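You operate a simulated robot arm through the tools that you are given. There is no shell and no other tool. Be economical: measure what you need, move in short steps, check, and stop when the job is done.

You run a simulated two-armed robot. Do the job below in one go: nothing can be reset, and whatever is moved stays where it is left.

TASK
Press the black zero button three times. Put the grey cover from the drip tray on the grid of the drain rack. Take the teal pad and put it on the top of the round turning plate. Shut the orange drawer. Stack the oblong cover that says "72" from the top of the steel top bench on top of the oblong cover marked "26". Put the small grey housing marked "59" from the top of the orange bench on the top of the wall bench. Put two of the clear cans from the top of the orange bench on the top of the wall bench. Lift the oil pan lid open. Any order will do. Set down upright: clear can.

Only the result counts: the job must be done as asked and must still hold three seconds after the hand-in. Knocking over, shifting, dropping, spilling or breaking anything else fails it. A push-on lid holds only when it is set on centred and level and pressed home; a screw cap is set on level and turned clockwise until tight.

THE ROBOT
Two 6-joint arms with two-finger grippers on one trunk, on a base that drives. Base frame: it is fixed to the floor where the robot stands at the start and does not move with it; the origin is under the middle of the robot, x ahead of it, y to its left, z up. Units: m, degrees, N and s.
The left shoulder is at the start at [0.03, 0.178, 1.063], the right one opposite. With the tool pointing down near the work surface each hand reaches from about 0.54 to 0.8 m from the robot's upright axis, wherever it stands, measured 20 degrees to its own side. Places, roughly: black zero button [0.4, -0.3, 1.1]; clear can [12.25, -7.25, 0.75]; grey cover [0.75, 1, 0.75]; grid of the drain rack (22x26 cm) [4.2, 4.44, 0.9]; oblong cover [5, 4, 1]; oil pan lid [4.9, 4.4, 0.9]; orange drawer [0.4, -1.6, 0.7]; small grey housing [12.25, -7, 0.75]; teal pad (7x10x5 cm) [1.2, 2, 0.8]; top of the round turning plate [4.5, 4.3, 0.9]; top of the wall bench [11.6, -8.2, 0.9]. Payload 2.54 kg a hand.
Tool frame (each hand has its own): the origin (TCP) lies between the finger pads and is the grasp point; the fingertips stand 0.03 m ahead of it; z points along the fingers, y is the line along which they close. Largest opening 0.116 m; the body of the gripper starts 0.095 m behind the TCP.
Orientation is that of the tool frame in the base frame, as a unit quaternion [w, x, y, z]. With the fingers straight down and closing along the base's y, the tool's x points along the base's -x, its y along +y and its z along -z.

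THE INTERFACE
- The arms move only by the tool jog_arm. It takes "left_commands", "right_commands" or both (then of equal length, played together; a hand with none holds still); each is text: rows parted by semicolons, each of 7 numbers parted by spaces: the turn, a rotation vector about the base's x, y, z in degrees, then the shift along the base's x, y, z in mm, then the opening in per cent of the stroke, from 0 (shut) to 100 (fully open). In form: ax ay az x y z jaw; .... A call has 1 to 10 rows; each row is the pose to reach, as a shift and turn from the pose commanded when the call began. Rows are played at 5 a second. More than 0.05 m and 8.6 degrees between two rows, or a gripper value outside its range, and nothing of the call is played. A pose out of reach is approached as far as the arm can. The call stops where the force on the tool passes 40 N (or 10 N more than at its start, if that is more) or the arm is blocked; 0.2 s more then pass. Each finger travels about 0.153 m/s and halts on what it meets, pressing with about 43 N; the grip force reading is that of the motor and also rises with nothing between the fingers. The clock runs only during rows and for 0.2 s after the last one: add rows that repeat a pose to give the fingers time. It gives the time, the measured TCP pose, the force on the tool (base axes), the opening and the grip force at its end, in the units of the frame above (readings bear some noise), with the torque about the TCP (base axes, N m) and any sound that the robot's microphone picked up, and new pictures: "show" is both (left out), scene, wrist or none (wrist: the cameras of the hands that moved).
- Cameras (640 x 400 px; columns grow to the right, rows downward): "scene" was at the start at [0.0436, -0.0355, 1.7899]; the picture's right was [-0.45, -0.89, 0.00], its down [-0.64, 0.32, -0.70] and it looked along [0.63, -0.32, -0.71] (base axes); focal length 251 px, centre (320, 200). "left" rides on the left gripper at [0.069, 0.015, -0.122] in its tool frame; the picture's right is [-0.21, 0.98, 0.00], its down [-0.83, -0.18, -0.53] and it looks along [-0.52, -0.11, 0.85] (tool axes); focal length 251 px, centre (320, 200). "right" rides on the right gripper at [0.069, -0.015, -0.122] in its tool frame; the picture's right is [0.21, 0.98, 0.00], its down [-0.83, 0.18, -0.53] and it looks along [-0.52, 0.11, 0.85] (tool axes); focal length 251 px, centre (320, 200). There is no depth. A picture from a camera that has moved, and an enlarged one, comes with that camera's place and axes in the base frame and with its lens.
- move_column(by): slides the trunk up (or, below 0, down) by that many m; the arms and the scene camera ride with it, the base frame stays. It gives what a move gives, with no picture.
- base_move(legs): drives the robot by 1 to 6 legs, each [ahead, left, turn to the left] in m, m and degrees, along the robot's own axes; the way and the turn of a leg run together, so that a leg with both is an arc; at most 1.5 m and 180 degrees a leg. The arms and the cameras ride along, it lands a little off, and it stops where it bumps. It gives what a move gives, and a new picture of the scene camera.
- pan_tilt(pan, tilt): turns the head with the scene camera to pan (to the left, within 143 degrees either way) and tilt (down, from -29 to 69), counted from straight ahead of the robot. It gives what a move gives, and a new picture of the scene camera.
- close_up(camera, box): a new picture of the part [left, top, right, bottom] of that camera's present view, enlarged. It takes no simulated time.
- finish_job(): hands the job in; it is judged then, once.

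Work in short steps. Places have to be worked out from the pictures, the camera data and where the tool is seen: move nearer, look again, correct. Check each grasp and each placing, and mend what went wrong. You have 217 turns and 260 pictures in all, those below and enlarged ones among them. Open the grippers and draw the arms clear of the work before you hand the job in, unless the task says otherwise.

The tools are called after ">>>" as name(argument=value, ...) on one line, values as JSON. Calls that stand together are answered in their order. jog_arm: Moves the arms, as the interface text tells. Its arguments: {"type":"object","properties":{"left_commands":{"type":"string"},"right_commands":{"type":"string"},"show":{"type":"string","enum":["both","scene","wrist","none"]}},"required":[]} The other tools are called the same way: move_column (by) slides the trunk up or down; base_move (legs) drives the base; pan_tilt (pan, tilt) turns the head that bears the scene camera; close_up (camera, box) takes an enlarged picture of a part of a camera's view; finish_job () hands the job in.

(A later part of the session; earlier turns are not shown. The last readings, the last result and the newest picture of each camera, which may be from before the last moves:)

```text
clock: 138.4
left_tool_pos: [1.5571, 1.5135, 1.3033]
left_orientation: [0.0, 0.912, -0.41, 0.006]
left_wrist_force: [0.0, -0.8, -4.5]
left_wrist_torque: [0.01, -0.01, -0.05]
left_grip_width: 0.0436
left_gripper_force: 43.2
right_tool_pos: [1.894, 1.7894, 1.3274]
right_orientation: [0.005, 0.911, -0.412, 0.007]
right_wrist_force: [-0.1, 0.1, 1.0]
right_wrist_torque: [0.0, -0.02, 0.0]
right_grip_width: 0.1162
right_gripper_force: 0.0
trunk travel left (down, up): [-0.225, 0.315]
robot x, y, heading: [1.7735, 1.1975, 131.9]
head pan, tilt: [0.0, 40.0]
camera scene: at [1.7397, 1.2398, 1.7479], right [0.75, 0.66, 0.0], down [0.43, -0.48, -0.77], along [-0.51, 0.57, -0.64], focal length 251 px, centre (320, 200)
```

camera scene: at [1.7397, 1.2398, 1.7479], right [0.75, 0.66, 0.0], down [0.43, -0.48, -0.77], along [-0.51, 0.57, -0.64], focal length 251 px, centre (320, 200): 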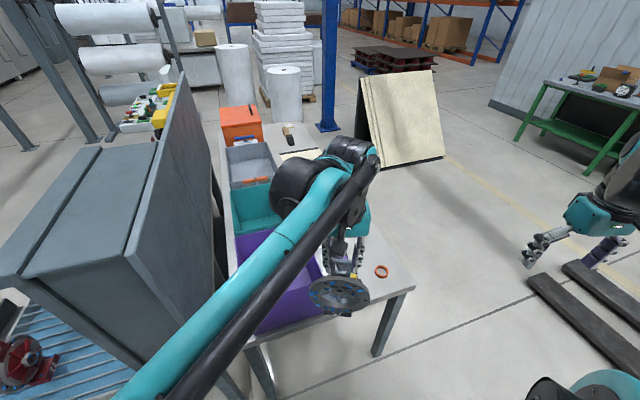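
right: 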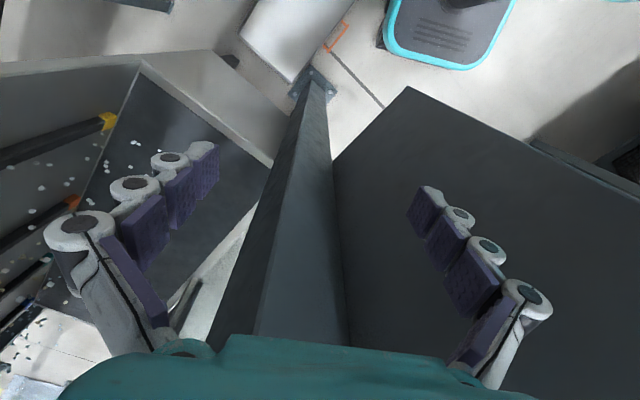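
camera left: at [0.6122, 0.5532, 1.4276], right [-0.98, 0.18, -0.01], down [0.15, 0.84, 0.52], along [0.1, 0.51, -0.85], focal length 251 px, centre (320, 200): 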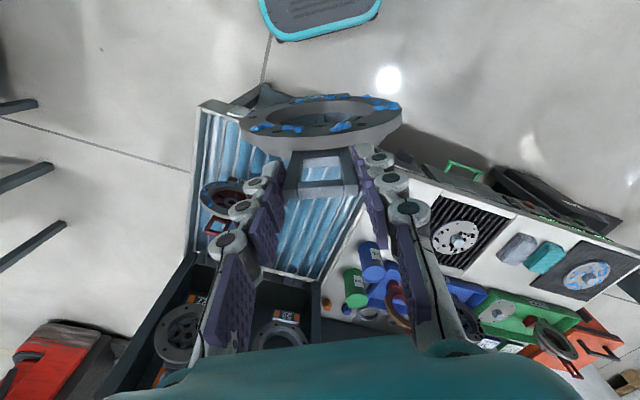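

The table's free side faces +x+y; the best stand is near [1.70,2.44] facing 240°, with the pad for the right hand. I drive there in legs.

>>> base_move(legs=[[0.2, -0.8, 0], [0.77, 0, 0], [0, 0, 108]])

>>> pan_tilt(pan=-15, tilt=45)

```text
clock: 151.1
left_tool_pos: [1.4809, 2.1505, 1.3036]
left_orientation: [-0.004, 0.874, 0.486, 0.005]
left_wrist_force: [-1.0, -0.4, -3.7]
left_wrist_torque: [0.01, -0.02, -0.01]
left_grip_width: 0.0434
left_gripper_force: 43.4
right_tool_pos: [1.1226, 2.3955, 1.3261]
right_orientation: [-0.001, 0.875, 0.484, 0.009]
right_wrist_force: [-0.2, -0.3, 0.4]
right_wrist_torque: [-0.01, -0.01, -0.01]
right_grip_width: 0.1162
right_gripper_force: 0.0
trunk travel left (down, up): [-0.225, 0.315]
robot x, y, heading: [1.7246, 2.4513, -122.0]
head pan, tilt: [0.0, 40.0]
camera scene: at [1.6952, 2.4045, 1.7478], right [-0.85, 0.53, 0.0], down [0.34, 0.55, -0.77], along [-0.4, -0.65, -0.64], focal length 251 px, centre (320, 200)
```

scene: 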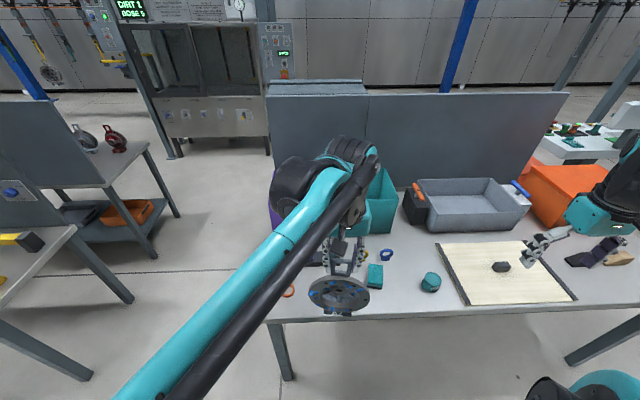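

```text
clock: 151.8
left_tool_pos: [1.4804, 2.1505, 1.3043]
left_orientation: [-0.004, 0.874, 0.486, 0.005]
left_wrist_force: [0.3, -0.1, -3.7]
left_wrist_torque: [0.04, 0.01, 0.04]
left_grip_width: 0.0434
left_gripper_force: 43.1
right_tool_pos: [1.1224, 2.3949, 1.3269]
right_orientation: [-0.002, 0.875, 0.484, 0.008]
right_wrist_force: [0.3, 0.3, 1.4]
right_wrist_torque: [0.0, 0.01, 0.0]
right_grip_width: 0.116
right_gripper_force: 0.0
trunk travel left (down, up): [-0.225, 0.315]
robot x, y, heading: [1.7249, 2.448, -121.8]
head pan, tilt: [-15.0, 45.0]
camera scene: at [1.6808, 2.4212, 1.7406], right [-0.68, 0.73, 0.0], down [0.52, 0.48, -0.71], along [-0.52, -0.48, -0.71], focal length 251 px, centre (320, 200)
```

scene: 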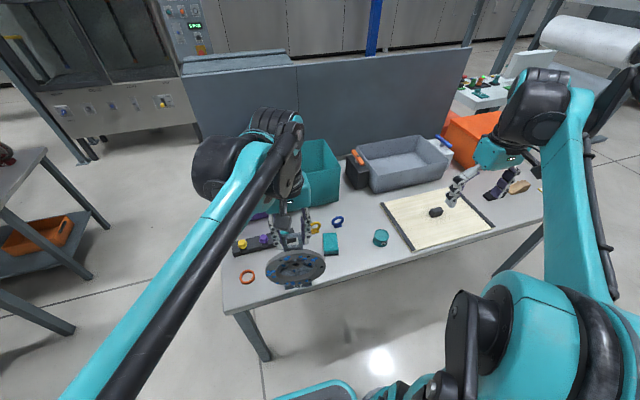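

The teal pad is at about [1.17,2.01,0.82], beside a teal spool. I zoom to see its orientation and neighbours.

>>> close_up(camera="scene", box=[230, 200, 420, 310])

>>> close_up(camera="right", box=[0, 0, 640, 400])

```text
3.37 times, centred on (325, 255) of scene
camera zoom: at [1.6808, 2.4212, 1.7406], right [-0.68, 0.73, 0.0], down [0.52, 0.48, -0.71], along [-0.52, -0.48, -0.71], focal length 845 px, centre (303, 15)
```

zoom: 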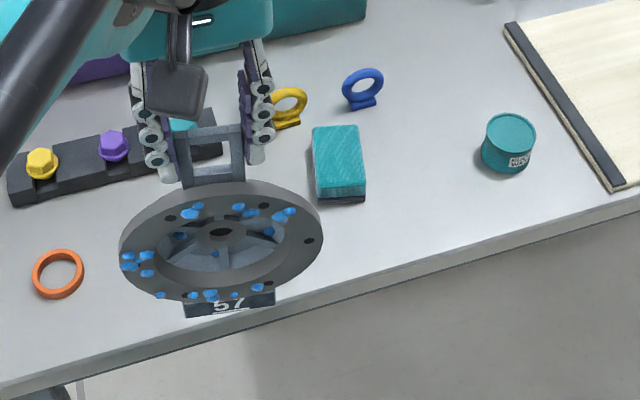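

```text
1.00 times, centred on (320, 200) of right (not enlarged: the box is as wide or as high as the picture)
camera zoom: at [1.1441, 2.4619, 1.4508], right [0.94, -0.34, 0.01], down [-0.29, -0.8, 0.52], along [-0.17, -0.49, -0.85], focal length 251 px, centre (320, 200)
```

zoom: 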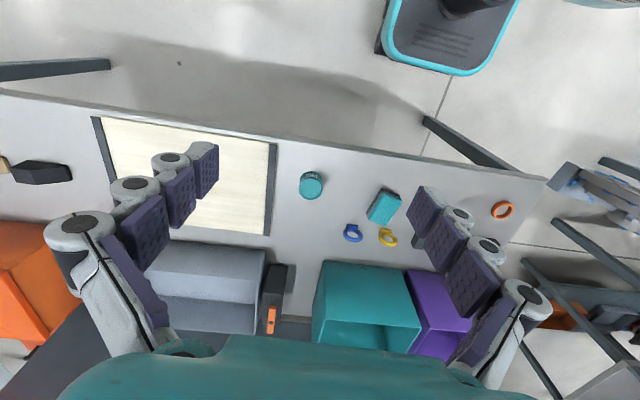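

The pad is about 7 cm across the 135° direction, centred at [1.187,2.025], top z≈0.85. I move the right hand above it, turning -13°, while moving the left hand aside.

>>> jog_arm(left_commands="0 0 0 10 -6 0 10; 0 0 0 20 -12 0 10; 0 0 0 30 -18 0 10; 0 0 0 40 -24 0 10; 0 0 0 50 -30 0 10; 0 0 0 60 -36 0 10; 0 0 0 70 -42 0 10; 0 0 0 80 -48 0 10; 0 0 0 80 -48 0 10; 0 0 0 80 -48 0 10", right_commands="0 0 -2 6 -35 -33 100; 0 0 -4 12 -70 -66 100; 0 0 -6 18 -105 -99 100; 0 0 -8 24 -140 -132 100; 0 0 -10 30 -175 -165 100; 0 0 -12 36 -210 -198 100; 0 0 -13 42 -245 -231 100; 0 0 -13 48 -280 -264 100; 0 0 -13 54 -315 -297 100; 0 0 -13 60 -350 -325 100", show="both")

```text
clock: 154.0
left_tool_pos: [1.5609, 2.1012, 1.3037]
left_orientation: [-0.005, 0.873, 0.487, 0.005]
left_wrist_force: [-0.1, -0.6, -4.4]
left_wrist_torque: [0.05, -0.02, -0.01]
left_grip_width: 0.0433
left_gripper_force: 43.3
right_tool_pos: [1.1853, 2.0462, 1.0041]
right_orientation: [-0.001, 0.925, 0.38, 0.009]
right_wrist_force: [-0.4, -1.2, -0.5]
right_wrist_torque: [0.0, -0.03, -0.01]
right_grip_width: 0.1156
right_gripper_force: 0.1
trunk travel left (down, up): [-0.225, 0.315]
robot x, y, heading: [1.7197, 2.4501, -121.9]
head pan, tilt: [-15.0, 45.0]
camera scene: at [1.6805, 2.419, 1.7405], right [-0.68, 0.73, 0.0], down [0.52, 0.48, -0.71], along [-0.52, -0.48, -0.71], focal length 251 px, centre (320, 200)
camera right: at [1.2205, 2.1047, 1.1268], right [0.84, -0.54, 0.01], down [-0.47, -0.72, 0.52], along [-0.28, -0.44, -0.85], focal length 251 px, centre (320, 200)
camera left: at [1.6097, 2.1507, 1.4274], right [0.72, -0.7, -0.01], down [-0.59, -0.61, 0.52], along [-0.37, -0.37, -0.85], focal length 251 px, centre (320, 200)
```

scene: 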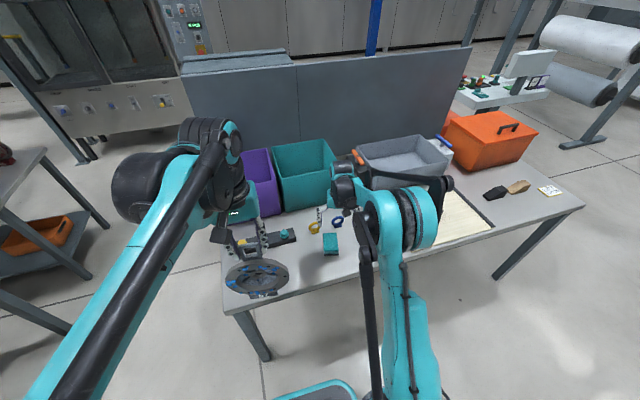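
right: 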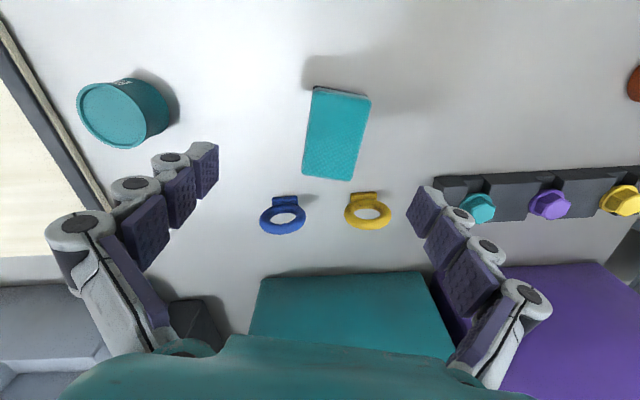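
left: 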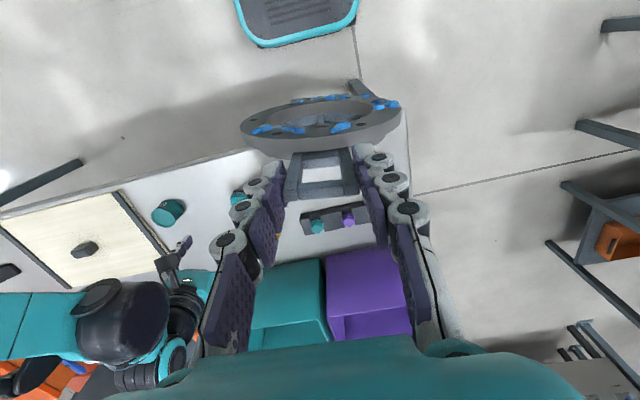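

The pad centre is [1.187,2.021]. I correct by -25 mm in y, +5° yaw, and descend to z≈0.84, then close.

>>> jog_arm(right_commands="0 0 5 2 -25 -30 100; 0 0 5 2 -25 -75 100; 0 0 5 2 -25 -120 100; 0 0 5 2 -25 -150 100; 0 0 5 2 -25 -163 100; 0 0 5 2 -25 -163 60; 0 0 5 2 -25 -163 30; 0 0 5 2 -25 -163 30; 0 0 5 2 -25 -163 30", show="wrist")

```text
clock: 155.5
left_tool_pos: [1.5652, 2.1076, 1.3079]
left_orientation: [-0.004, 0.874, 0.486, 0.002]
left_wrist_force: [-0.1, 0.4, -3.3]
left_wrist_torque: [0.01, -0.03, -0.02]
left_grip_width: 0.0432
left_gripper_force: 42.9
right_tool_pos: [1.1845, 2.0251, 0.8476]
right_orientation: [-0.002, 0.908, 0.42, 0.001]
right_wrist_force: [-5.5, -0.1, 71.6]
right_wrist_torque: [-0.53, 0.48, 0.11]
right_grip_width: 0.0608
right_gripper_force: 45.1
trunk travel left (down, up): [-0.225, 0.315]
robot x, y, heading: [1.721, 2.4527, -122.1]
head pan, tilt: [-15.0, 45.0]
stopped in row 7 (right hand): the force on the tool passed its limit at 56 N (the readings are from after the stop); the commanded pose is now the measured one
camera right: at [1.2156, 2.0865, 0.9709], right [0.88, -0.47, 0.0], down [-0.4, -0.75, 0.53], along [-0.25, -0.47, -0.85], focal length 251 px, centre (320, 200)
```

right: 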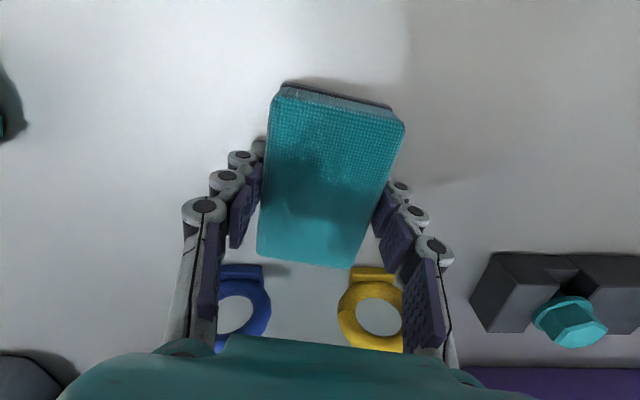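

The fingertips touched the table while gripping at 61 mm. I lift now.

>>> jog_arm(right_commands="0 0 0 0 0 10 25; 0 0 0 0 0 30 25; 0 0 0 0 0 70 25; 0 0 0 0 0 110 25; 0 0 0 0 0 150 25; 0 0 0 0 0 150 25", show="wrist")

```text
clock: 156.9
left_tool_pos: [1.559, 2.1018, 1.303]
left_orientation: [-0.006, 0.874, 0.486, 0.004]
left_wrist_force: [0.7, 0.2, -5.3]
left_wrist_torque: [0.02, 0.02, 0.03]
left_grip_width: 0.0435
left_gripper_force: 43.0
right_tool_pos: [1.1805, 2.0211, 0.9891]
right_orientation: [-0.002, 0.907, 0.42, 0.006]
right_wrist_force: [0.0, 0.6, -0.5]
right_wrist_torque: [0.05, -0.02, -0.01]
right_grip_width: 0.0608
right_gripper_force: 42.7
trunk travel left (down, up): [-0.225, 0.315]
robot x, y, heading: [1.7245, 2.4551, -121.6]
head pan, tilt: [-15.0, 45.0]
camera right: at [1.2119, 2.0833, 1.1132], right [0.88, -0.47, 0.0], down [-0.4, -0.75, 0.52], along [-0.24, -0.46, -0.85], focal length 251 px, centre (320, 200)
```

right: 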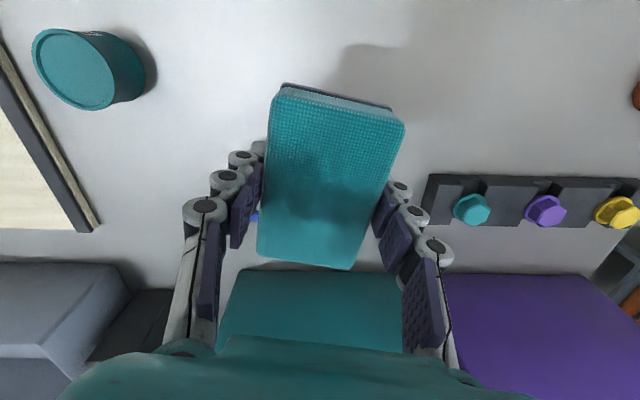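

The pad is held. I bring the right hand back to its carrying pose.

>>> jog_arm(right_commands="0 0 1 0 20 36 25; 0 0 2 0 50 70 25; 0 0 3 -5 85 100 25; 0 0 4 -10 120 130 25; 0 0 5 -15 155 160 25; 0 0 6 -20 190 190 25; 0 0 7 -25 225 220 25; 0 0 8 -30 260 250 25; 0 0 8 -35 295 280 25; 0 0 8 -40 325 300 25", show="none")

>>> pan_tilt(pan=140, tilt=20)

```text
clock: 159.1
left_tool_pos: [1.5604, 2.1039, 1.3038]
left_orientation: [-0.004, 0.874, 0.485, 0.005]
left_wrist_force: [0.6, 1.2, -3.7]
left_wrist_torque: [-0.04, -0.04, 0.01]
left_grip_width: 0.043
left_gripper_force: 43.4
right_tool_pos: [1.1404, 2.3506, 1.2912]
right_orientation: [-0.002, 0.876, 0.483, 0.005]
right_wrist_force: [-0.2, 0.2, -0.4]
right_wrist_torque: [-0.04, 0.0, 0.03]
right_grip_width: 0.0608
right_gripper_force: 43.1
trunk travel left (down, up): [-0.225, 0.315]
robot x, y, heading: [1.7248, 2.4473, -122.0]
head pan, tilt: [-15.0, 45.0]
```

```text
clock: 161.5
left_tool_pos: [1.5605, 2.1029, 1.304]
left_orientation: [-0.005, 0.874, 0.487, 0.004]
left_wrist_force: [-0.5, -0.1, -3.7]
left_wrist_torque: [0.02, 0.0, 0.03]
left_grip_width: 0.0433
left_gripper_force: 43.3
right_tool_pos: [1.1398, 2.349, 1.2892]
right_orientation: [-0.003, 0.876, 0.482, 0.006]
right_wrist_force: [0.0, 0.2, -0.7]
right_wrist_torque: [0.0, 0.03, 0.0]
right_grip_width: 0.0607
right_gripper_force: 43.2
trunk travel left (down, up): [-0.225, 0.315]
robot x, y, heading: [1.7225, 2.451, -121.9]
head pan, tilt: [140.0, 20.0]
camera scene: at [1.8284, 2.5055, 1.7793], right [0.31, -0.95, 0.0], down [-0.33, -0.11, -0.94], along [0.89, 0.29, -0.34], focal length 251 px, centre (320, 200)
```

scene: 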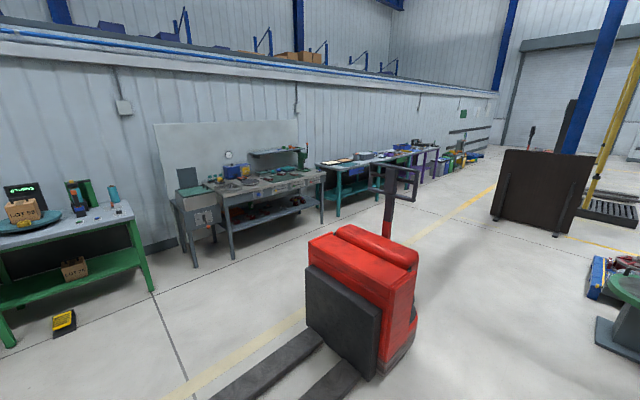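

Both items are held. The steel bench stands beyond the red pallet truck. I turn around and pass the fork tips on their left.

>>> base_move(legs=[[0, 0, 91], [0, 0, 91], [1.0, 0.55, 0]])

>>> pan_tilt(pan=-30, tilt=30)

```text
clock: 175.1
left_tool_pos: [1.8848, 3.9528, 1.304]
left_orientation: [-0.004, -0.506, 0.863, -0.005]
left_wrist_force: [-0.1, 0.1, -4.2]
left_wrist_torque: [-0.02, -0.01, -0.01]
left_grip_width: 0.0433
left_gripper_force: 42.6
right_tool_pos: [2.3154, 3.7258, 1.2913]
right_orientation: [-0.006, -0.501, 0.865, -0.002]
right_wrist_force: [0.2, 0.3, -1.0]
right_wrist_torque: [0.01, -0.01, 0.0]
right_grip_width: 0.0613
right_gripper_force: 42.6
trunk travel left (down, up): [-0.225, 0.315]
robot x, y, heading: [1.737, 3.5994, 60.7]
head pan, tilt: [140.0, 20.0]
camera scene: at [1.6371, 3.5413, 1.7793], right [-0.35, 0.94, 0.0], down [0.32, 0.12, -0.94], along [-0.88, -0.33, -0.34], focal length 251 px, centre (320, 200)
```

scene: 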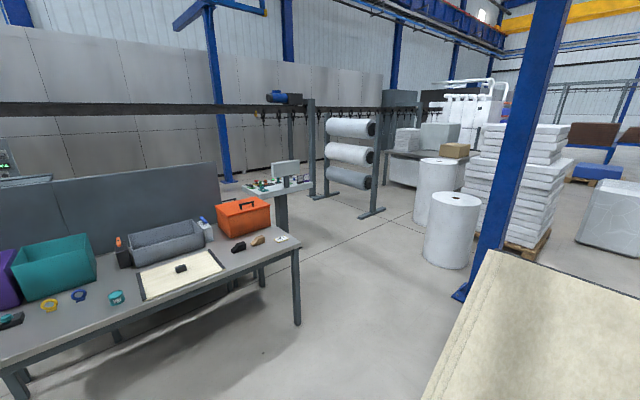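

```text
clock: 177.6
left_tool_pos: [1.8845, 3.9516, 1.304]
left_orientation: [-0.005, -0.505, 0.863, -0.005]
left_wrist_force: [-0.3, 0.0, -3.9]
left_wrist_torque: [-0.05, 0.02, 0.0]
left_grip_width: 0.0434
left_gripper_force: 43.7
right_tool_pos: [2.3142, 3.7248, 1.2908]
right_orientation: [-0.006, -0.501, 0.865, -0.003]
right_wrist_force: [0.9, -0.2, -0.4]
right_wrist_torque: [0.02, 0.01, 0.0]
right_grip_width: 0.0609
right_gripper_force: 42.8
trunk travel left (down, up): [-0.225, 0.315]
robot x, y, heading: [1.7388, 3.5998, 60.5]
head pan, tilt: [-30.0, 30.0]
camera scene: at [1.8021, 3.6197, 1.7632], right [0.51, -0.86, 0.0], down [-0.43, -0.25, -0.87], along [0.75, 0.44, -0.5], focal length 251 px, centre (320, 200)
```

scene: 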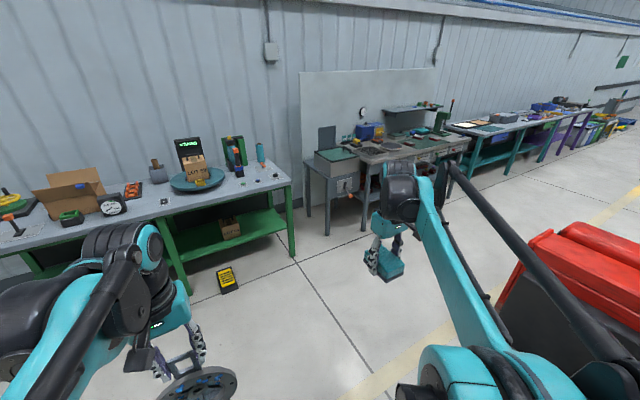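

The way ahead between the bench and truck is clear. I drive diagonally to about (3.45,3.75).

>>> base_move(legs=[[0.485, -0.705, 0], [0.485, -0.705, 0]])

>>> pan_tilt(pan=-20, tilt=30)

```text
clock: 180.7
left_tool_pos: [2.4119, 4.0128, 1.3027]
left_orientation: [-0.005, -0.49, 0.872, -0.005]
left_wrist_force: [0.5, 1.5, -4.9]
left_wrist_torque: [-0.05, 0.05, 0.0]
left_grip_width: 0.0432
left_gripper_force: 42.3
right_tool_pos: [2.8345, 3.7698, 1.2875]
right_orientation: [-0.007, -0.486, 0.874, -0.003]
right_wrist_force: [-0.1, 0.5, -0.9]
right_wrist_torque: [-0.07, 0.06, 0.01]
right_grip_width: 0.061
right_gripper_force: 42.9
trunk travel left (down, up): [-0.225, 0.315]
robot x, y, heading: [2.2494, 3.6587, 58.7]
head pan, tilt: [-30.0, 30.0]
stopped in leg 1: the robot was blocked; the commanded pose is now the measured one
camera scene: at [2.319, 3.6836, 1.7629], right [0.48, -0.88, 0.0], down [-0.44, -0.24, -0.86], along [0.76, 0.41, -0.5], focal length 251 px, centre (320, 200)
```

scene: 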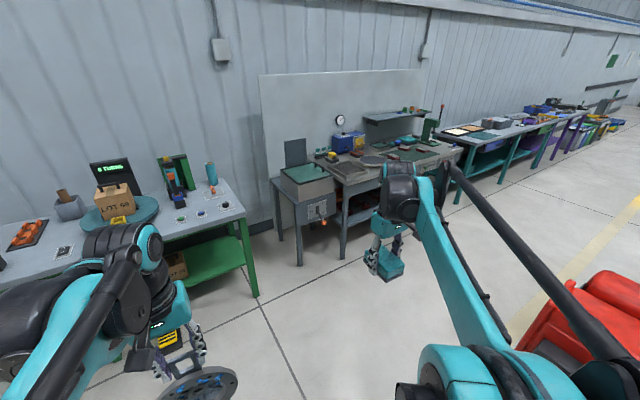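

```text
clock: 181.4
left_tool_pos: [2.4083, 4.0105, 1.3033]
left_orientation: [-0.004, -0.489, 0.872, -0.005]
left_wrist_force: [-0.5, -0.3, -4.3]
left_wrist_torque: [0.01, 0.01, -0.01]
left_grip_width: 0.0431
left_gripper_force: 42.4
right_tool_pos: [2.831, 3.7679, 1.2905]
right_orientation: [-0.005, -0.486, 0.874, -0.003]
right_wrist_force: [-0.4, -0.9, -1.0]
right_wrist_torque: [0.01, -0.04, 0.01]
right_grip_width: 0.0611
right_gripper_force: 43.5
trunk travel left (down, up): [-0.225, 0.315]
robot x, y, heading: [2.252, 3.6618, 58.5]
head pan, tilt: [-20.0, 30.0]
camera scene: at [2.3046, 3.6944, 1.7632], right [0.62, -0.78, 0.0], down [-0.39, -0.31, -0.87], along [0.68, 0.54, -0.5], focal length 251 px, centre (320, 200)
```

scene: 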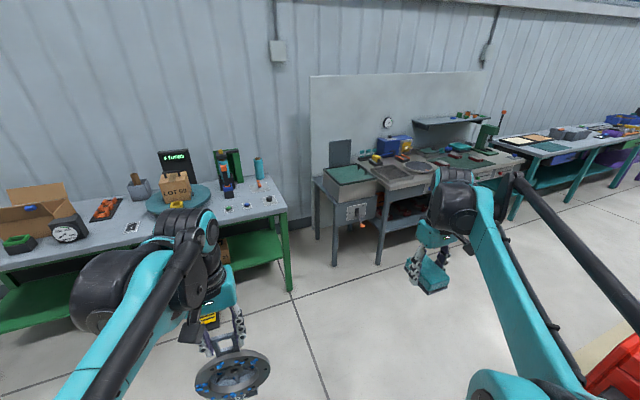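

Blocked at (2.25,3.66). I look down to the right to see what is touching.

>>> pan_tilt(pan=-75, tilt=50)

>>> pan_tilt(pan=-130, tilt=50)

```text
clock: 182.6
left_tool_pos: [2.41, 4.0109, 1.3032]
left_orientation: [-0.004, -0.489, 0.872, -0.005]
left_wrist_force: [0.4, -0.4, -3.4]
left_wrist_torque: [0.0, 0.01, -0.01]
left_grip_width: 0.0435
left_gripper_force: 43.0
right_tool_pos: [2.8308, 3.7683, 1.2895]
right_orientation: [-0.005, -0.486, 0.874, -0.003]
right_wrist_force: [0.4, 0.7, -1.1]
right_wrist_torque: [-0.01, -0.01, 0.01]
right_grip_width: 0.0608
right_gripper_force: 42.6
trunk travel left (down, up): [-0.225, 0.315]
robot x, y, heading: [2.2459, 3.6608, 58.9]
head pan, tilt: [-75.0, 50.0]
camera scene: at [2.3088, 3.6168, 1.7337], right [-0.28, -0.96, 0.0], down [-0.73, 0.22, -0.64], along [0.62, -0.18, -0.77], focal length 251 px, centre (320, 200)
```

scene: 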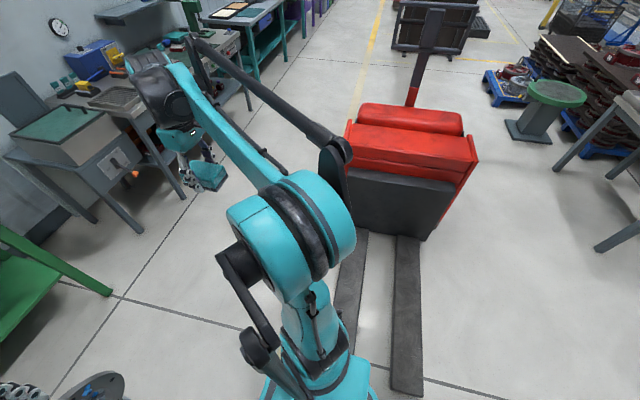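

```text
clock: 183.8
left_tool_pos: [2.4103, 4.0106, 1.3031]
left_orientation: [-0.005, -0.489, 0.872, -0.006]
left_wrist_force: [-0.1, 0.1, -3.6]
left_wrist_torque: [-0.03, -0.02, -0.01]
left_grip_width: 0.0434
left_gripper_force: 43.4
right_tool_pos: [2.8318, 3.7685, 1.2905]
right_orientation: [-0.006, -0.486, 0.874, -0.003]
right_wrist_force: [0.2, 0.3, -1.6]
right_wrist_torque: [0.01, -0.02, -0.03]
right_grip_width: 0.0608
right_gripper_force: 43.0
trunk travel left (down, up): [-0.225, 0.315]
robot x, y, heading: [2.2497, 3.6621, 58.6]
head pan, tilt: [-130.0, 50.0]
camera scene: at [2.2595, 3.5654, 1.7337], right [-0.95, -0.32, 0.0], down [-0.24, 0.73, -0.64], along [0.2, -0.61, -0.77], focal length 251 px, centre (320, 200)
```

scene: 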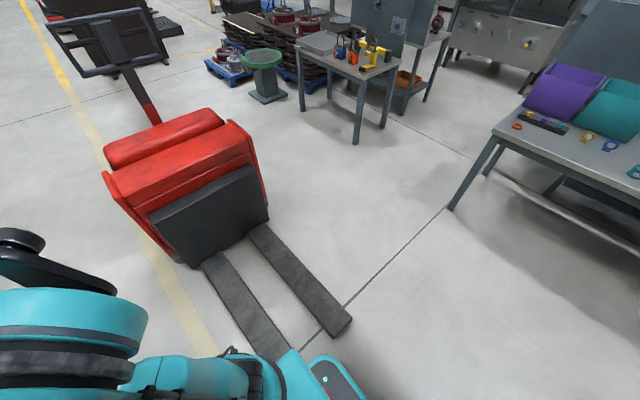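

The base touched the left fork's tip. I step back off it, go ahead 0.35 m, then move right parallel to the truck.

>>> base_move(legs=[[0.05, 0.08, 0], [0.32, 0, 0], [0, -1.4, 0]])

>>> pan_tilt(pan=0, tilt=35)

```text
clock: 191.7
left_tool_pos: [3.5036, 3.7871, 1.3036]
left_orientation: [-0.006, -0.424, 0.906, -0.004]
left_wrist_force: [1.2, 0.1, -3.5]
left_wrist_torque: [0.0, 0.06, -0.05]
left_grip_width: 0.0433
left_gripper_force: 42.7
right_tool_pos: [3.8865, 3.4873, 1.2874]
right_orientation: [-0.008, -0.42, 0.907, -0.002]
right_wrist_force: [0.2, -0.3, -0.1]
right_wrist_torque: [0.03, 0.14, -0.02]
right_grip_width: 0.0608
right_gripper_force: 43.1
trunk travel left (down, up): [-0.225, 0.315]
robot x, y, heading: [3.2904, 3.4724, 50.3]
head pan, tilt: [-130.0, 50.0]
stopped in leg 3: the robot was blocked; the commanded pose is now the measured one
camera scene: at [3.2921, 3.3701, 1.7336], right [-0.98, -0.18, 0.0], down [-0.14, 0.75, -0.64], along [0.11, -0.63, -0.77], focal length 251 px, centre (320, 200)
```

scene: 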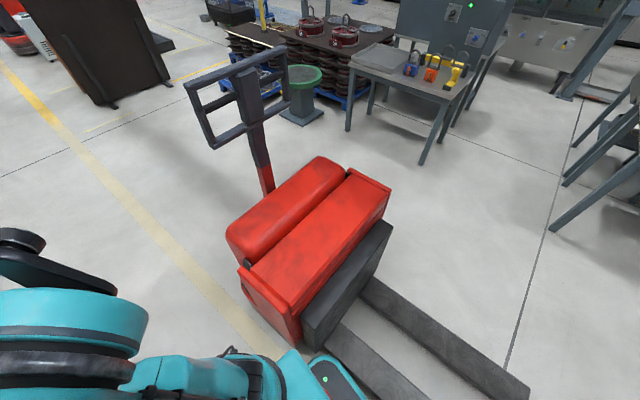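

```text
clock: 193.8
left_tool_pos: [3.5002, 3.7898, 1.3032]
left_orientation: [-0.006, -0.424, 0.905, -0.005]
left_wrist_force: [-0.5, -0.4, -3.8]
left_wrist_torque: [-0.03, 0.01, -0.02]
left_grip_width: 0.0429
left_gripper_force: 43.0
right_tool_pos: [3.8825, 3.4869, 1.29]
right_orientation: [-0.006, -0.42, 0.908, -0.003]
right_wrist_force: [-0.2, -0.1, -0.8]
right_wrist_torque: [0.02, -0.02, 0.02]
right_grip_width: 0.0607
right_gripper_force: 42.3
trunk travel left (down, up): [-0.225, 0.315]
robot x, y, heading: [3.29, 3.4671, 50.3]
head pan, tilt: [0.0, 35.0]
camera scene: at [3.3304, 3.5151, 1.7554], right [0.77, -0.64, 0.0], down [-0.37, -0.44, -0.82], along [0.53, 0.63, -0.57], focal length 251 px, centre (320, 200)
```

scene: 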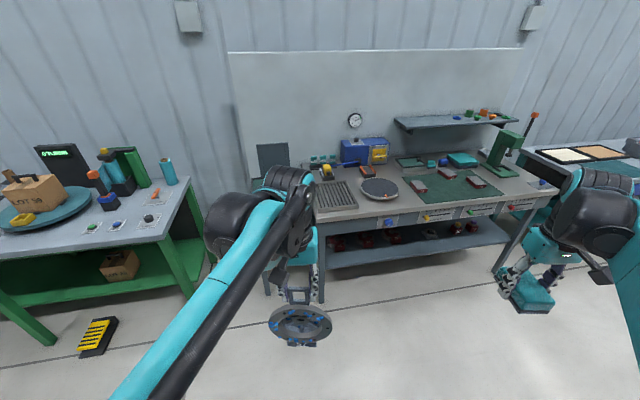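

Blocked again by the truck's corner; I'm now near the bench. I zoom in on the bench to identify items.

>>> close_up(camera="scene", box=[240, 100, 570, 250])

>>> base_move(legs=[[0.05, 0.06, 0], [0.25, 0, 0]])

```text
1.94 times, centred on (405, 175) of scene
camera zoom: at [3.3304, 3.5151, 1.7554], right [0.77, -0.64, 0.0], down [-0.37, -0.44, -0.82], along [0.53, 0.63, -0.57], focal length 487 px, centre (155, 248)
```

zoom: 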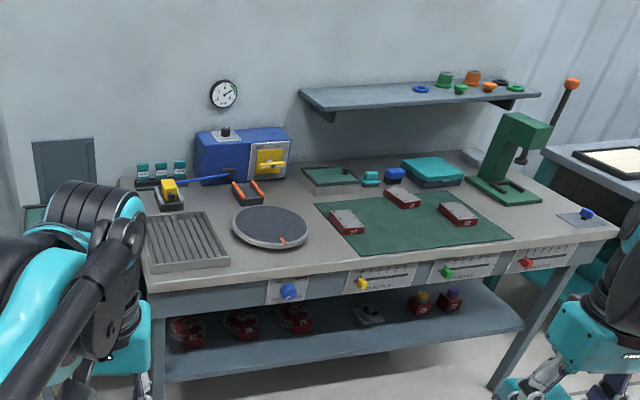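

```text
clock: 196.3
left_tool_pos: [3.6483, 4.0599, 1.3034]
left_orientation: [-0.006, -0.424, 0.906, -0.004]
left_wrist_force: [0.6, 0.1, -3.3]
left_wrist_torque: [-0.02, 0.0, 0.02]
left_grip_width: 0.0429
left_gripper_force: 43.1
right_tool_pos: [4.0307, 3.758, 1.2899]
right_orientation: [-0.007, -0.42, 0.908, -0.002]
right_wrist_force: [0.7, 0.9, -1.6]
right_wrist_torque: [-0.05, 0.02, 0.03]
right_grip_width: 0.0606
right_gripper_force: 42.8
trunk travel left (down, up): [-0.225, 0.315]
robot x, y, heading: [3.4419, 3.7401, 50.3]
head pan, tilt: [0.0, 35.0]
camera scene: at [3.4782, 3.7856, 1.7553], right [0.77, -0.64, 0.0], down [-0.37, -0.44, -0.82], along [0.52, 0.63, -0.57], focal length 251 px, centre (320, 200)
```

scene: 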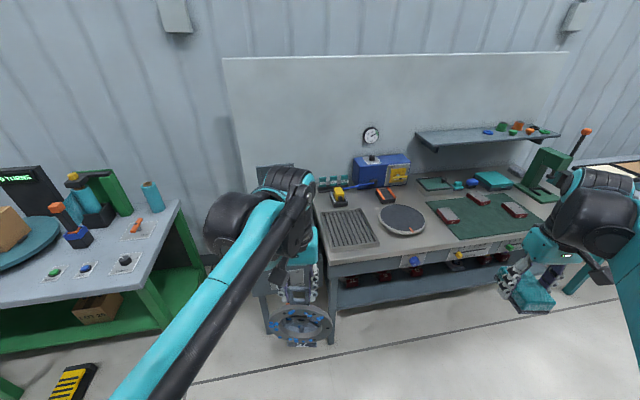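

The rack is at about [4.19,4.41], the turning plate at [4.45,4.29], the oil pan near [4.9,4.37]. I move to about (4.1,3.76) and face the bench at 62°.

>>> base_move(legs=[[0.3, -0.49, 12], [0.12, 0.0, 0]])

>>> pan_tilt(pan=0, tilt=50)

```text
clock: 200.4
left_tool_pos: [4.2122, 4.1808, 1.3029]
left_orientation: [-0.005, -0.518, 0.855, -0.005]
left_wrist_force: [-0.3, 0.2, -3.6]
left_wrist_torque: [0.0, 0.01, -0.01]
left_grip_width: 0.0431
left_gripper_force: 43.2
right_tool_pos: [4.6484, 3.9666, 1.2894]
right_orientation: [-0.006, -0.514, 0.858, -0.003]
right_wrist_force: [0.6, -0.1, -1.0]
right_wrist_torque: [-0.02, 0.03, 0.0]
right_grip_width: 0.0609
right_gripper_force: 42.6
trunk travel left (down, up): [-0.225, 0.315]
robot x, y, heading: [4.0732, 3.8229, 62.1]
head pan, tilt: [0.0, 35.0]
camera scene: at [4.1037, 3.8764, 1.7554], right [0.89, -0.46, 0.0], down [-0.27, -0.51, -0.82], along [0.38, 0.72, -0.57], focal length 251 px, centre (320, 200)
```

scene: 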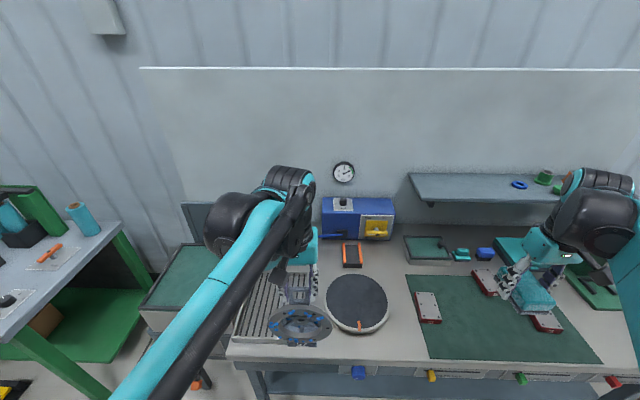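

```text
clock: 201.2
left_tool_pos: [4.2112, 4.1801, 1.305]
left_orientation: [-0.005, -0.518, 0.855, -0.005]
left_wrist_force: [0.0, 0.1, -3.2]
left_wrist_torque: [0.01, -0.01, 0.01]
left_grip_width: 0.0432
left_gripper_force: 42.8
right_tool_pos: [4.6475, 3.9655, 1.2899]
right_orientation: [-0.005, -0.515, 0.857, -0.002]
right_wrist_force: [-0.3, -0.2, -1.1]
right_wrist_torque: [0.02, 0.02, 0.02]
right_grip_width: 0.0605
right_gripper_force: 42.5
trunk travel left (down, up): [-0.225, 0.315]
robot x, y, heading: [4.0749, 3.8241, 62.4]
head pan, tilt: [0.0, 50.0]
camera scene: at [4.0982, 3.8652, 1.7337], right [0.89, -0.46, 0.0], down [-0.36, -0.68, -0.64], along [0.3, 0.57, -0.77], focal length 251 px, centre (320, 200)
```

scene: 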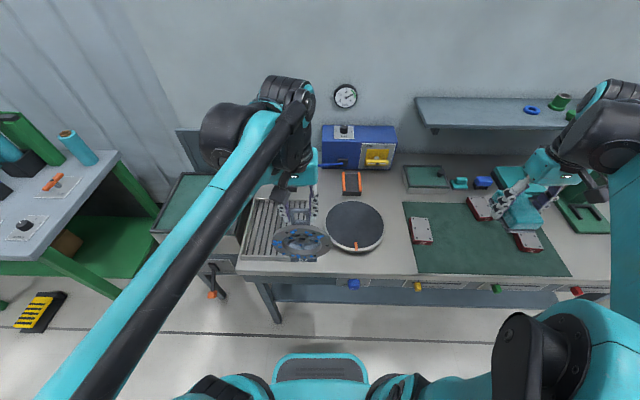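

I move the left hand so that the cover's foot is over the rack centre (TCP about [4.256,4.452]), keeping height.

>>> jog_arm(left_commands="0 0 0 8 45 0 10; 0 0 0 15 90 0 10; 0 0 0 22 135 0 10; 0 0 0 30 180 0 10; 0 0 0 37 225 0 10; 0 0 0 45 270 0 10; 0 0 0 45 270 -40 10; 0 0 0 45 270 -80 10; 0 0 0 45 270 -80 10", show="both")

```text
clock: 203.2
left_tool_pos: [4.2575, 4.4499, 1.2233]
left_orientation: [-0.004, -0.518, 0.856, -0.006]
left_wrist_force: [0.2, 0.1, -3.9]
left_wrist_torque: [0.01, -0.03, -0.02]
left_grip_width: 0.0429
left_gripper_force: 42.7
right_tool_pos: [4.6481, 3.966, 1.2891]
right_orientation: [-0.006, -0.515, 0.857, -0.002]
right_wrist_force: [0.0, -0.2, -0.7]
right_wrist_torque: [0.01, 0.01, 0.06]
right_grip_width: 0.0608
right_gripper_force: 42.4
trunk travel left (down, up): [-0.225, 0.315]
robot x, y, heading: [4.0754, 3.8243, 62.3]
head pan, tilt: [0.0, 50.0]
camera scene: at [4.0982, 3.8651, 1.7337], right [0.89, -0.46, 0.0], down [-0.36, -0.68, -0.64], along [0.3, 0.57, -0.77], focal length 251 px, centre (320, 200)
camera left: at [4.2129, 4.3984, 1.3476], right [-0.77, 0.64, -0.01], down [0.55, 0.65, 0.52], along [0.34, 0.4, -0.85], focal length 251 px, centre (320, 200)
```

scene: 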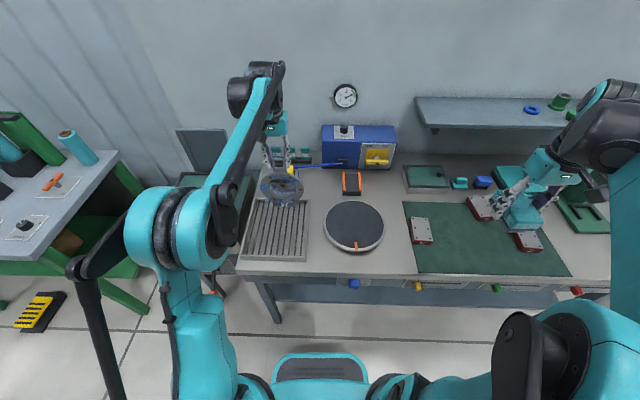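
left: 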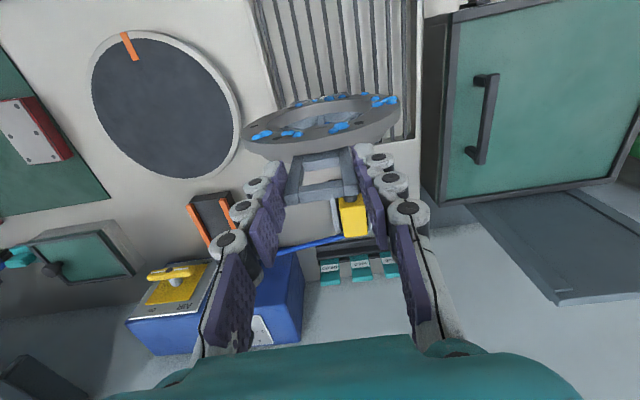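

The foot should be over the rack centre. I shift -18 mm in x and descend in decreasing steps toward contact.

>>> jog_arm(left_commands="0 0 0 -18 5 -30 10; 0 0 0 -18 5 -60 10; 0 0 0 -18 5 -80 10; 0 0 0 -18 5 -86 10; 0 0 0 -18 5 -92 10; 0 0 0 -18 5 -98 10; 0 0 0 -18 5 -103 10; 0 0 0 -18 5 -108 10", show="both")

```text
clock: 205.0
left_tool_pos: [4.2386, 4.4528, 1.1174]
left_orientation: [-0.004, -0.518, 0.855, -0.004]
left_wrist_force: [2.3, 2.4, 26.6]
left_wrist_torque: [0.26, -0.17, -0.08]
left_grip_width: 0.0432
left_gripper_force: 43.4
right_tool_pos: [4.6474, 3.9628, 1.2914]
right_orientation: [-0.005, -0.514, 0.858, -0.003]
right_wrist_force: [-0.5, 0.7, -0.7]
right_wrist_torque: [0.0, -0.01, -0.01]
right_grip_width: 0.0608
right_gripper_force: 42.3
trunk travel left (down, up): [-0.225, 0.315]
robot x, y, heading: [4.0772, 3.8233, 62.5]
head pan, tilt: [0.0, 50.0]
camera scene: at [4.0978, 3.8624, 1.7339], right [0.89, -0.46, 0.0], down [-0.36, -0.68, -0.64], along [0.3, 0.57, -0.76], focal length 251 px, centre (320, 200)
camera left: at [4.1929, 4.401, 1.2414], right [-0.77, 0.64, -0.01], down [0.54, 0.65, 0.53], along [0.34, 0.4, -0.85], focal length 251 px, centre (320, 200)
```

scene: 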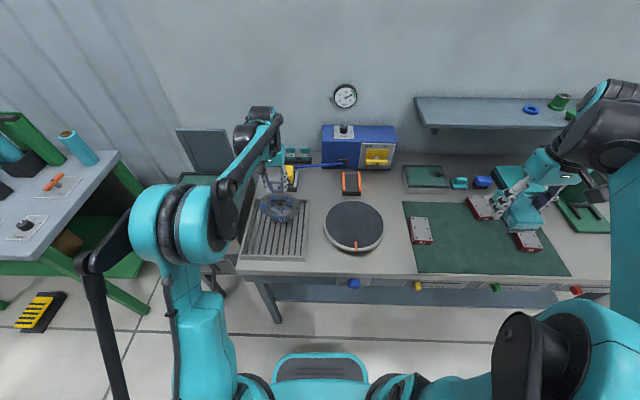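
left: 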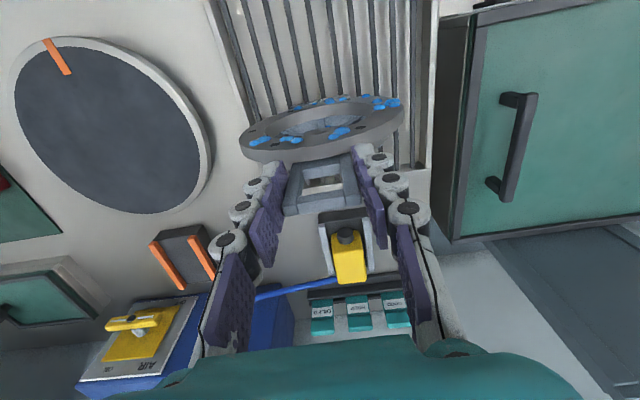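

Contact is at TCP z 1.117 with 27 N, and the disc is over the rack's middle. I relieve the push and open the jaws.

>>> jog_arm(left_commands="0 0 0 0 0 3 10; 0 0 0 0 0 3 45; 0 0 0 0 0 3 70; 0 0 0 0 0 3 70", show="wrist")

>>> close_up(camera="scene", box=[220, 150, 400, 280])

```text
clock: 206.0
left_tool_pos: [4.2385, 4.4552, 1.1178]
left_orientation: [-0.005, -0.519, 0.855, -0.005]
left_wrist_force: [-0.3, 0.0, -0.2]
left_wrist_torque: [-0.02, 0.01, 0.02]
left_grip_width: 0.0812
left_gripper_force: 0.1
right_tool_pos: [4.6479, 3.9657, 1.2907]
right_orientation: [-0.005, -0.514, 0.858, -0.002]
right_wrist_force: [-0.2, -0.5, -0.9]
right_wrist_torque: [-0.02, 0.02, -0.01]
right_grip_width: 0.0609
right_gripper_force: 43.1
trunk travel left (down, up): [-0.225, 0.315]
robot x, y, heading: [4.0775, 3.8257, 62.2]
head pan, tilt: [0.0, 50.0]
camera left: at [4.1931, 4.4032, 1.2426], right [-0.77, 0.64, -0.01], down [0.55, 0.65, 0.52], along [0.34, 0.4, -0.85], focal length 251 px, centre (320, 200)
```

left: 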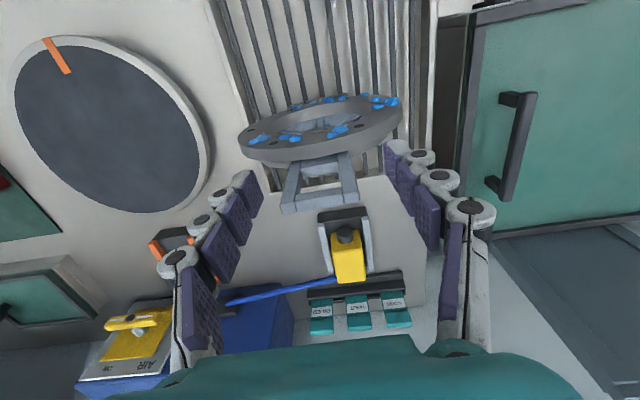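

```text
3.08 times, centred on (310, 215) of scene
camera zoom: at [4.0983, 3.8655, 1.7336], right [0.89, -0.46, 0.0], down [-0.36, -0.68, -0.64], along [0.3, 0.57, -0.77], focal length 772 px, centre (351, 154)
```

zoom: 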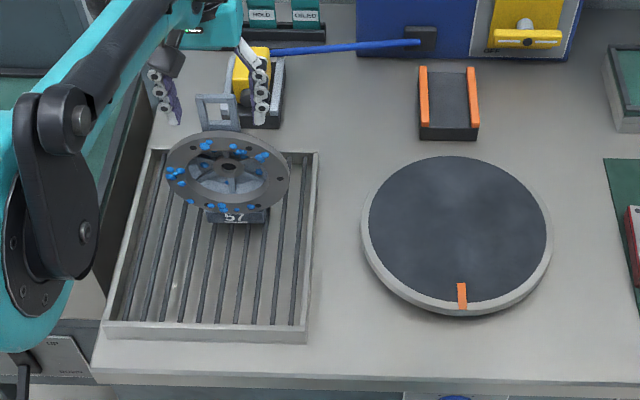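

The cover stands properly on the rack. I lift the left hand straight up and draw it back.

>>> jog_arm(left_commands="0 0 0 0 0 30 70; 0 0 0 0 0 70 70; 0 0 0 0 0 110 70; 0 0 0 0 0 150 70; 0 0 0 -20 -40 160 70; 0 0 0 -40 -80 170 70; 0 0 0 -60 -120 180 70; 0 0 0 -80 -155 180 70; 0 0 0 -100 -190 180 70; 0 0 0 -120 -225 180 70", show="both")

```text
clock: 208.2
left_tool_pos: [4.1162, 4.2311, 1.3001]
left_orientation: [-0.004, -0.517, 0.856, -0.005]
left_wrist_force: [-0.2, -1.4, -0.5]
left_wrist_torque: [0.03, 0.0, 0.01]
left_grip_width: 0.0812
left_gripper_force: 0.0
right_tool_pos: [4.6467, 3.9639, 1.2913]
right_orientation: [-0.006, -0.515, 0.857, -0.003]
right_wrist_force: [-1.4, -0.3, -0.4]
right_wrist_torque: [0.06, -0.02, -0.02]
right_grip_width: 0.0609
right_gripper_force: 42.6
trunk travel left (down, up): [-0.225, 0.315]
robot x, y, heading: [4.0781, 3.8236, 62.4]
head pan, tilt: [0.0, 50.0]
camera scene: at [4.0969, 3.8633, 1.7337], right [0.89, -0.46, 0.0], down [-0.36, -0.68, -0.64], along [0.3, 0.57, -0.77], focal length 251 px, centre (320, 200)
camera left: at [4.0718, 4.1785, 1.424], right [-0.77, 0.64, -0.01], down [0.55, 0.65, 0.52], along [0.34, 0.4, -0.85], focal length 251 px, centre (320, 200)
```

scene: 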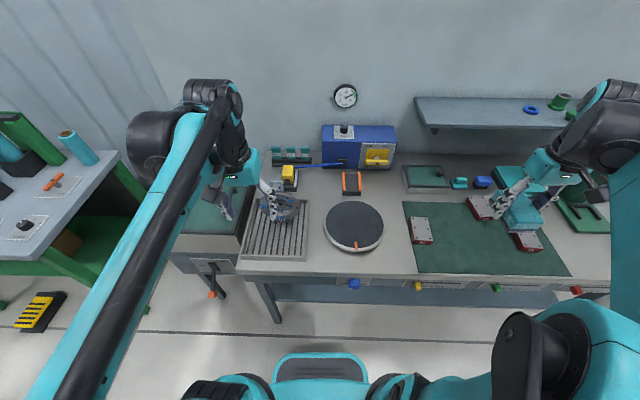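
left: 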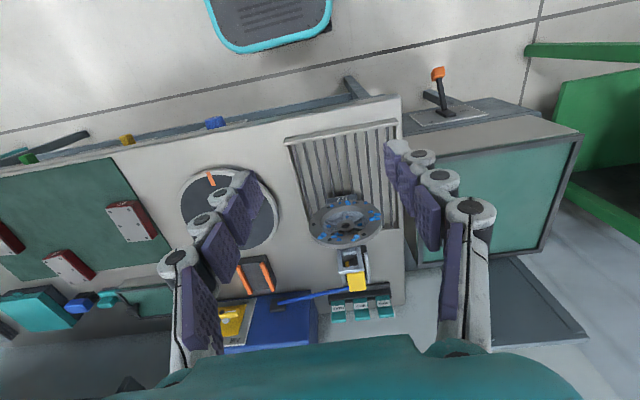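

The plate centre triangulates to [4.483,4.297], top z≈0.895. I bring the right hand with the pad above it.

>>> jog_arm(right_commands="0 0 0 -16 33 -20 25; 0 0 0 -33 66 -40 25; 0 0 0 -49 100 -65 25; 0 0 0 -66 133 -90 25; 0 0 0 -82 166 -115 25; 0 0 0 -98 200 -140 25; 0 0 0 -115 233 -165 25; 0 0 0 -131 266 -190 25; 0 0 0 -148 300 -215 25; 0 0 0 -164 332 -241 25", show="both")

```text
clock: 210.4
left_tool_pos: [4.1184, 4.2339, 1.2986]
left_orientation: [-0.004, -0.517, 0.856, -0.006]
left_wrist_force: [-0.2, 0.3, 1.1]
left_wrist_torque: [-0.03, -0.01, 0.01]
left_grip_width: 0.0812
left_gripper_force: 0.1
right_tool_pos: [4.4859, 4.2989, 1.0512]
right_orientation: [-0.006, -0.513, 0.858, -0.003]
right_wrist_force: [0.5, 0.4, -0.5]
right_wrist_torque: [0.0, 0.01, -0.01]
right_grip_width: 0.0608
right_gripper_force: 42.9
trunk travel left (down, up): [-0.225, 0.315]
robot x, y, heading: [4.0741, 3.8226, 62.4]
head pan, tilt: [0.0, 50.0]
camera scene: at [4.0983, 3.8675, 1.7336], right [0.89, -0.46, 0.0], down [-0.36, -0.68, -0.64], along [0.3, 0.57, -0.77], focal length 251 px, centre (320, 200)
camera right: at [4.4671, 4.2328, 1.1738], right [-0.96, 0.27, 0.0], down [0.23, 0.82, 0.52], along [0.14, 0.5, -0.85], focal length 251 px, centre (320, 200)
```

scene: 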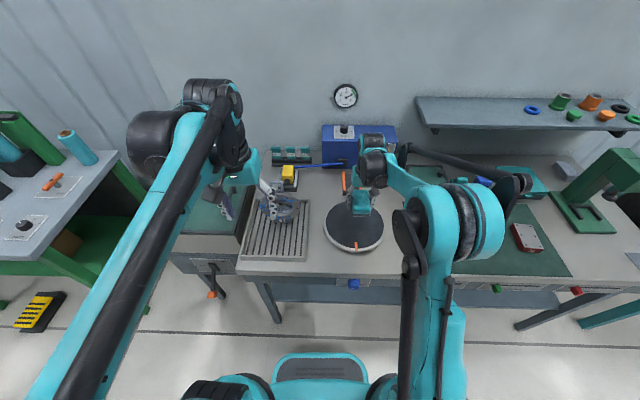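
right: 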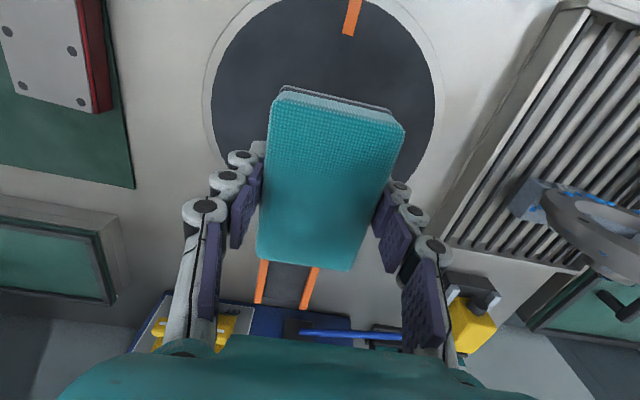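

The pad is centred over the plate. I descend slowly until contact.

>>> jog_arm(right_commands="0 0 0 0 0 -40 25; 0 0 0 0 0 -80 25; 0 0 0 0 0 -100 25; 0 0 0 0 0 -108 25; 0 0 0 0 0 -114 25; 0 0 0 0 0 -119 25; 0 0 0 0 0 -123 25; 0 0 0 0 0 -127 25; 0 0 0 0 0 -131 25", show="wrist")

```text
clock: 211.7
left_tool_pos: [4.1165, 4.2301, 1.3008]
left_orientation: [-0.005, -0.518, 0.856, -0.004]
left_wrist_force: [-0.1, 0.7, -0.7]
left_wrist_torque: [-0.01, -0.01, -0.03]
left_grip_width: 0.0812
left_gripper_force: 0.1
right_tool_pos: [4.4838, 4.2969, 0.9385]
right_orientation: [-0.003, -0.514, 0.858, -0.002]
right_wrist_force: [-2.0, -2.6, 26.8]
right_wrist_torque: [0.12, 0.0, 0.0]
right_grip_width: 0.0607
right_gripper_force: 43.3
trunk travel left (down, up): [-0.225, 0.315]
robot x, y, heading: [4.0742, 3.822, 62.3]
head pan, tilt: [0.0, 50.0]
stopped in row 6 (right hand): the force on the tool passed its limit at 52 N (the readings are from after the stop); the commanded pose is now the measured one
camera right: at [4.4653, 4.2306, 1.0611], right [-0.96, 0.27, 0.0], down [0.23, 0.82, 0.53], along [0.14, 0.51, -0.85], focal length 251 px, centre (320, 200)
```

right: 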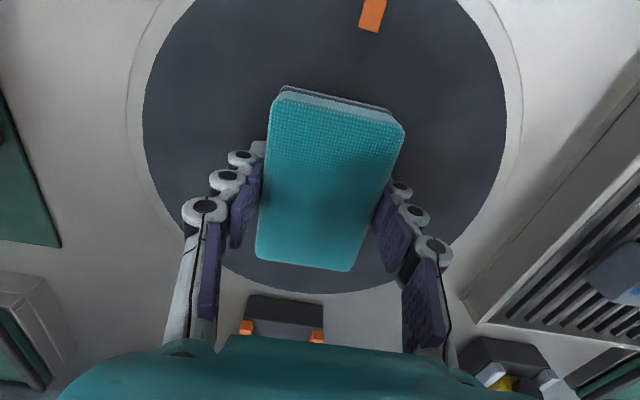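

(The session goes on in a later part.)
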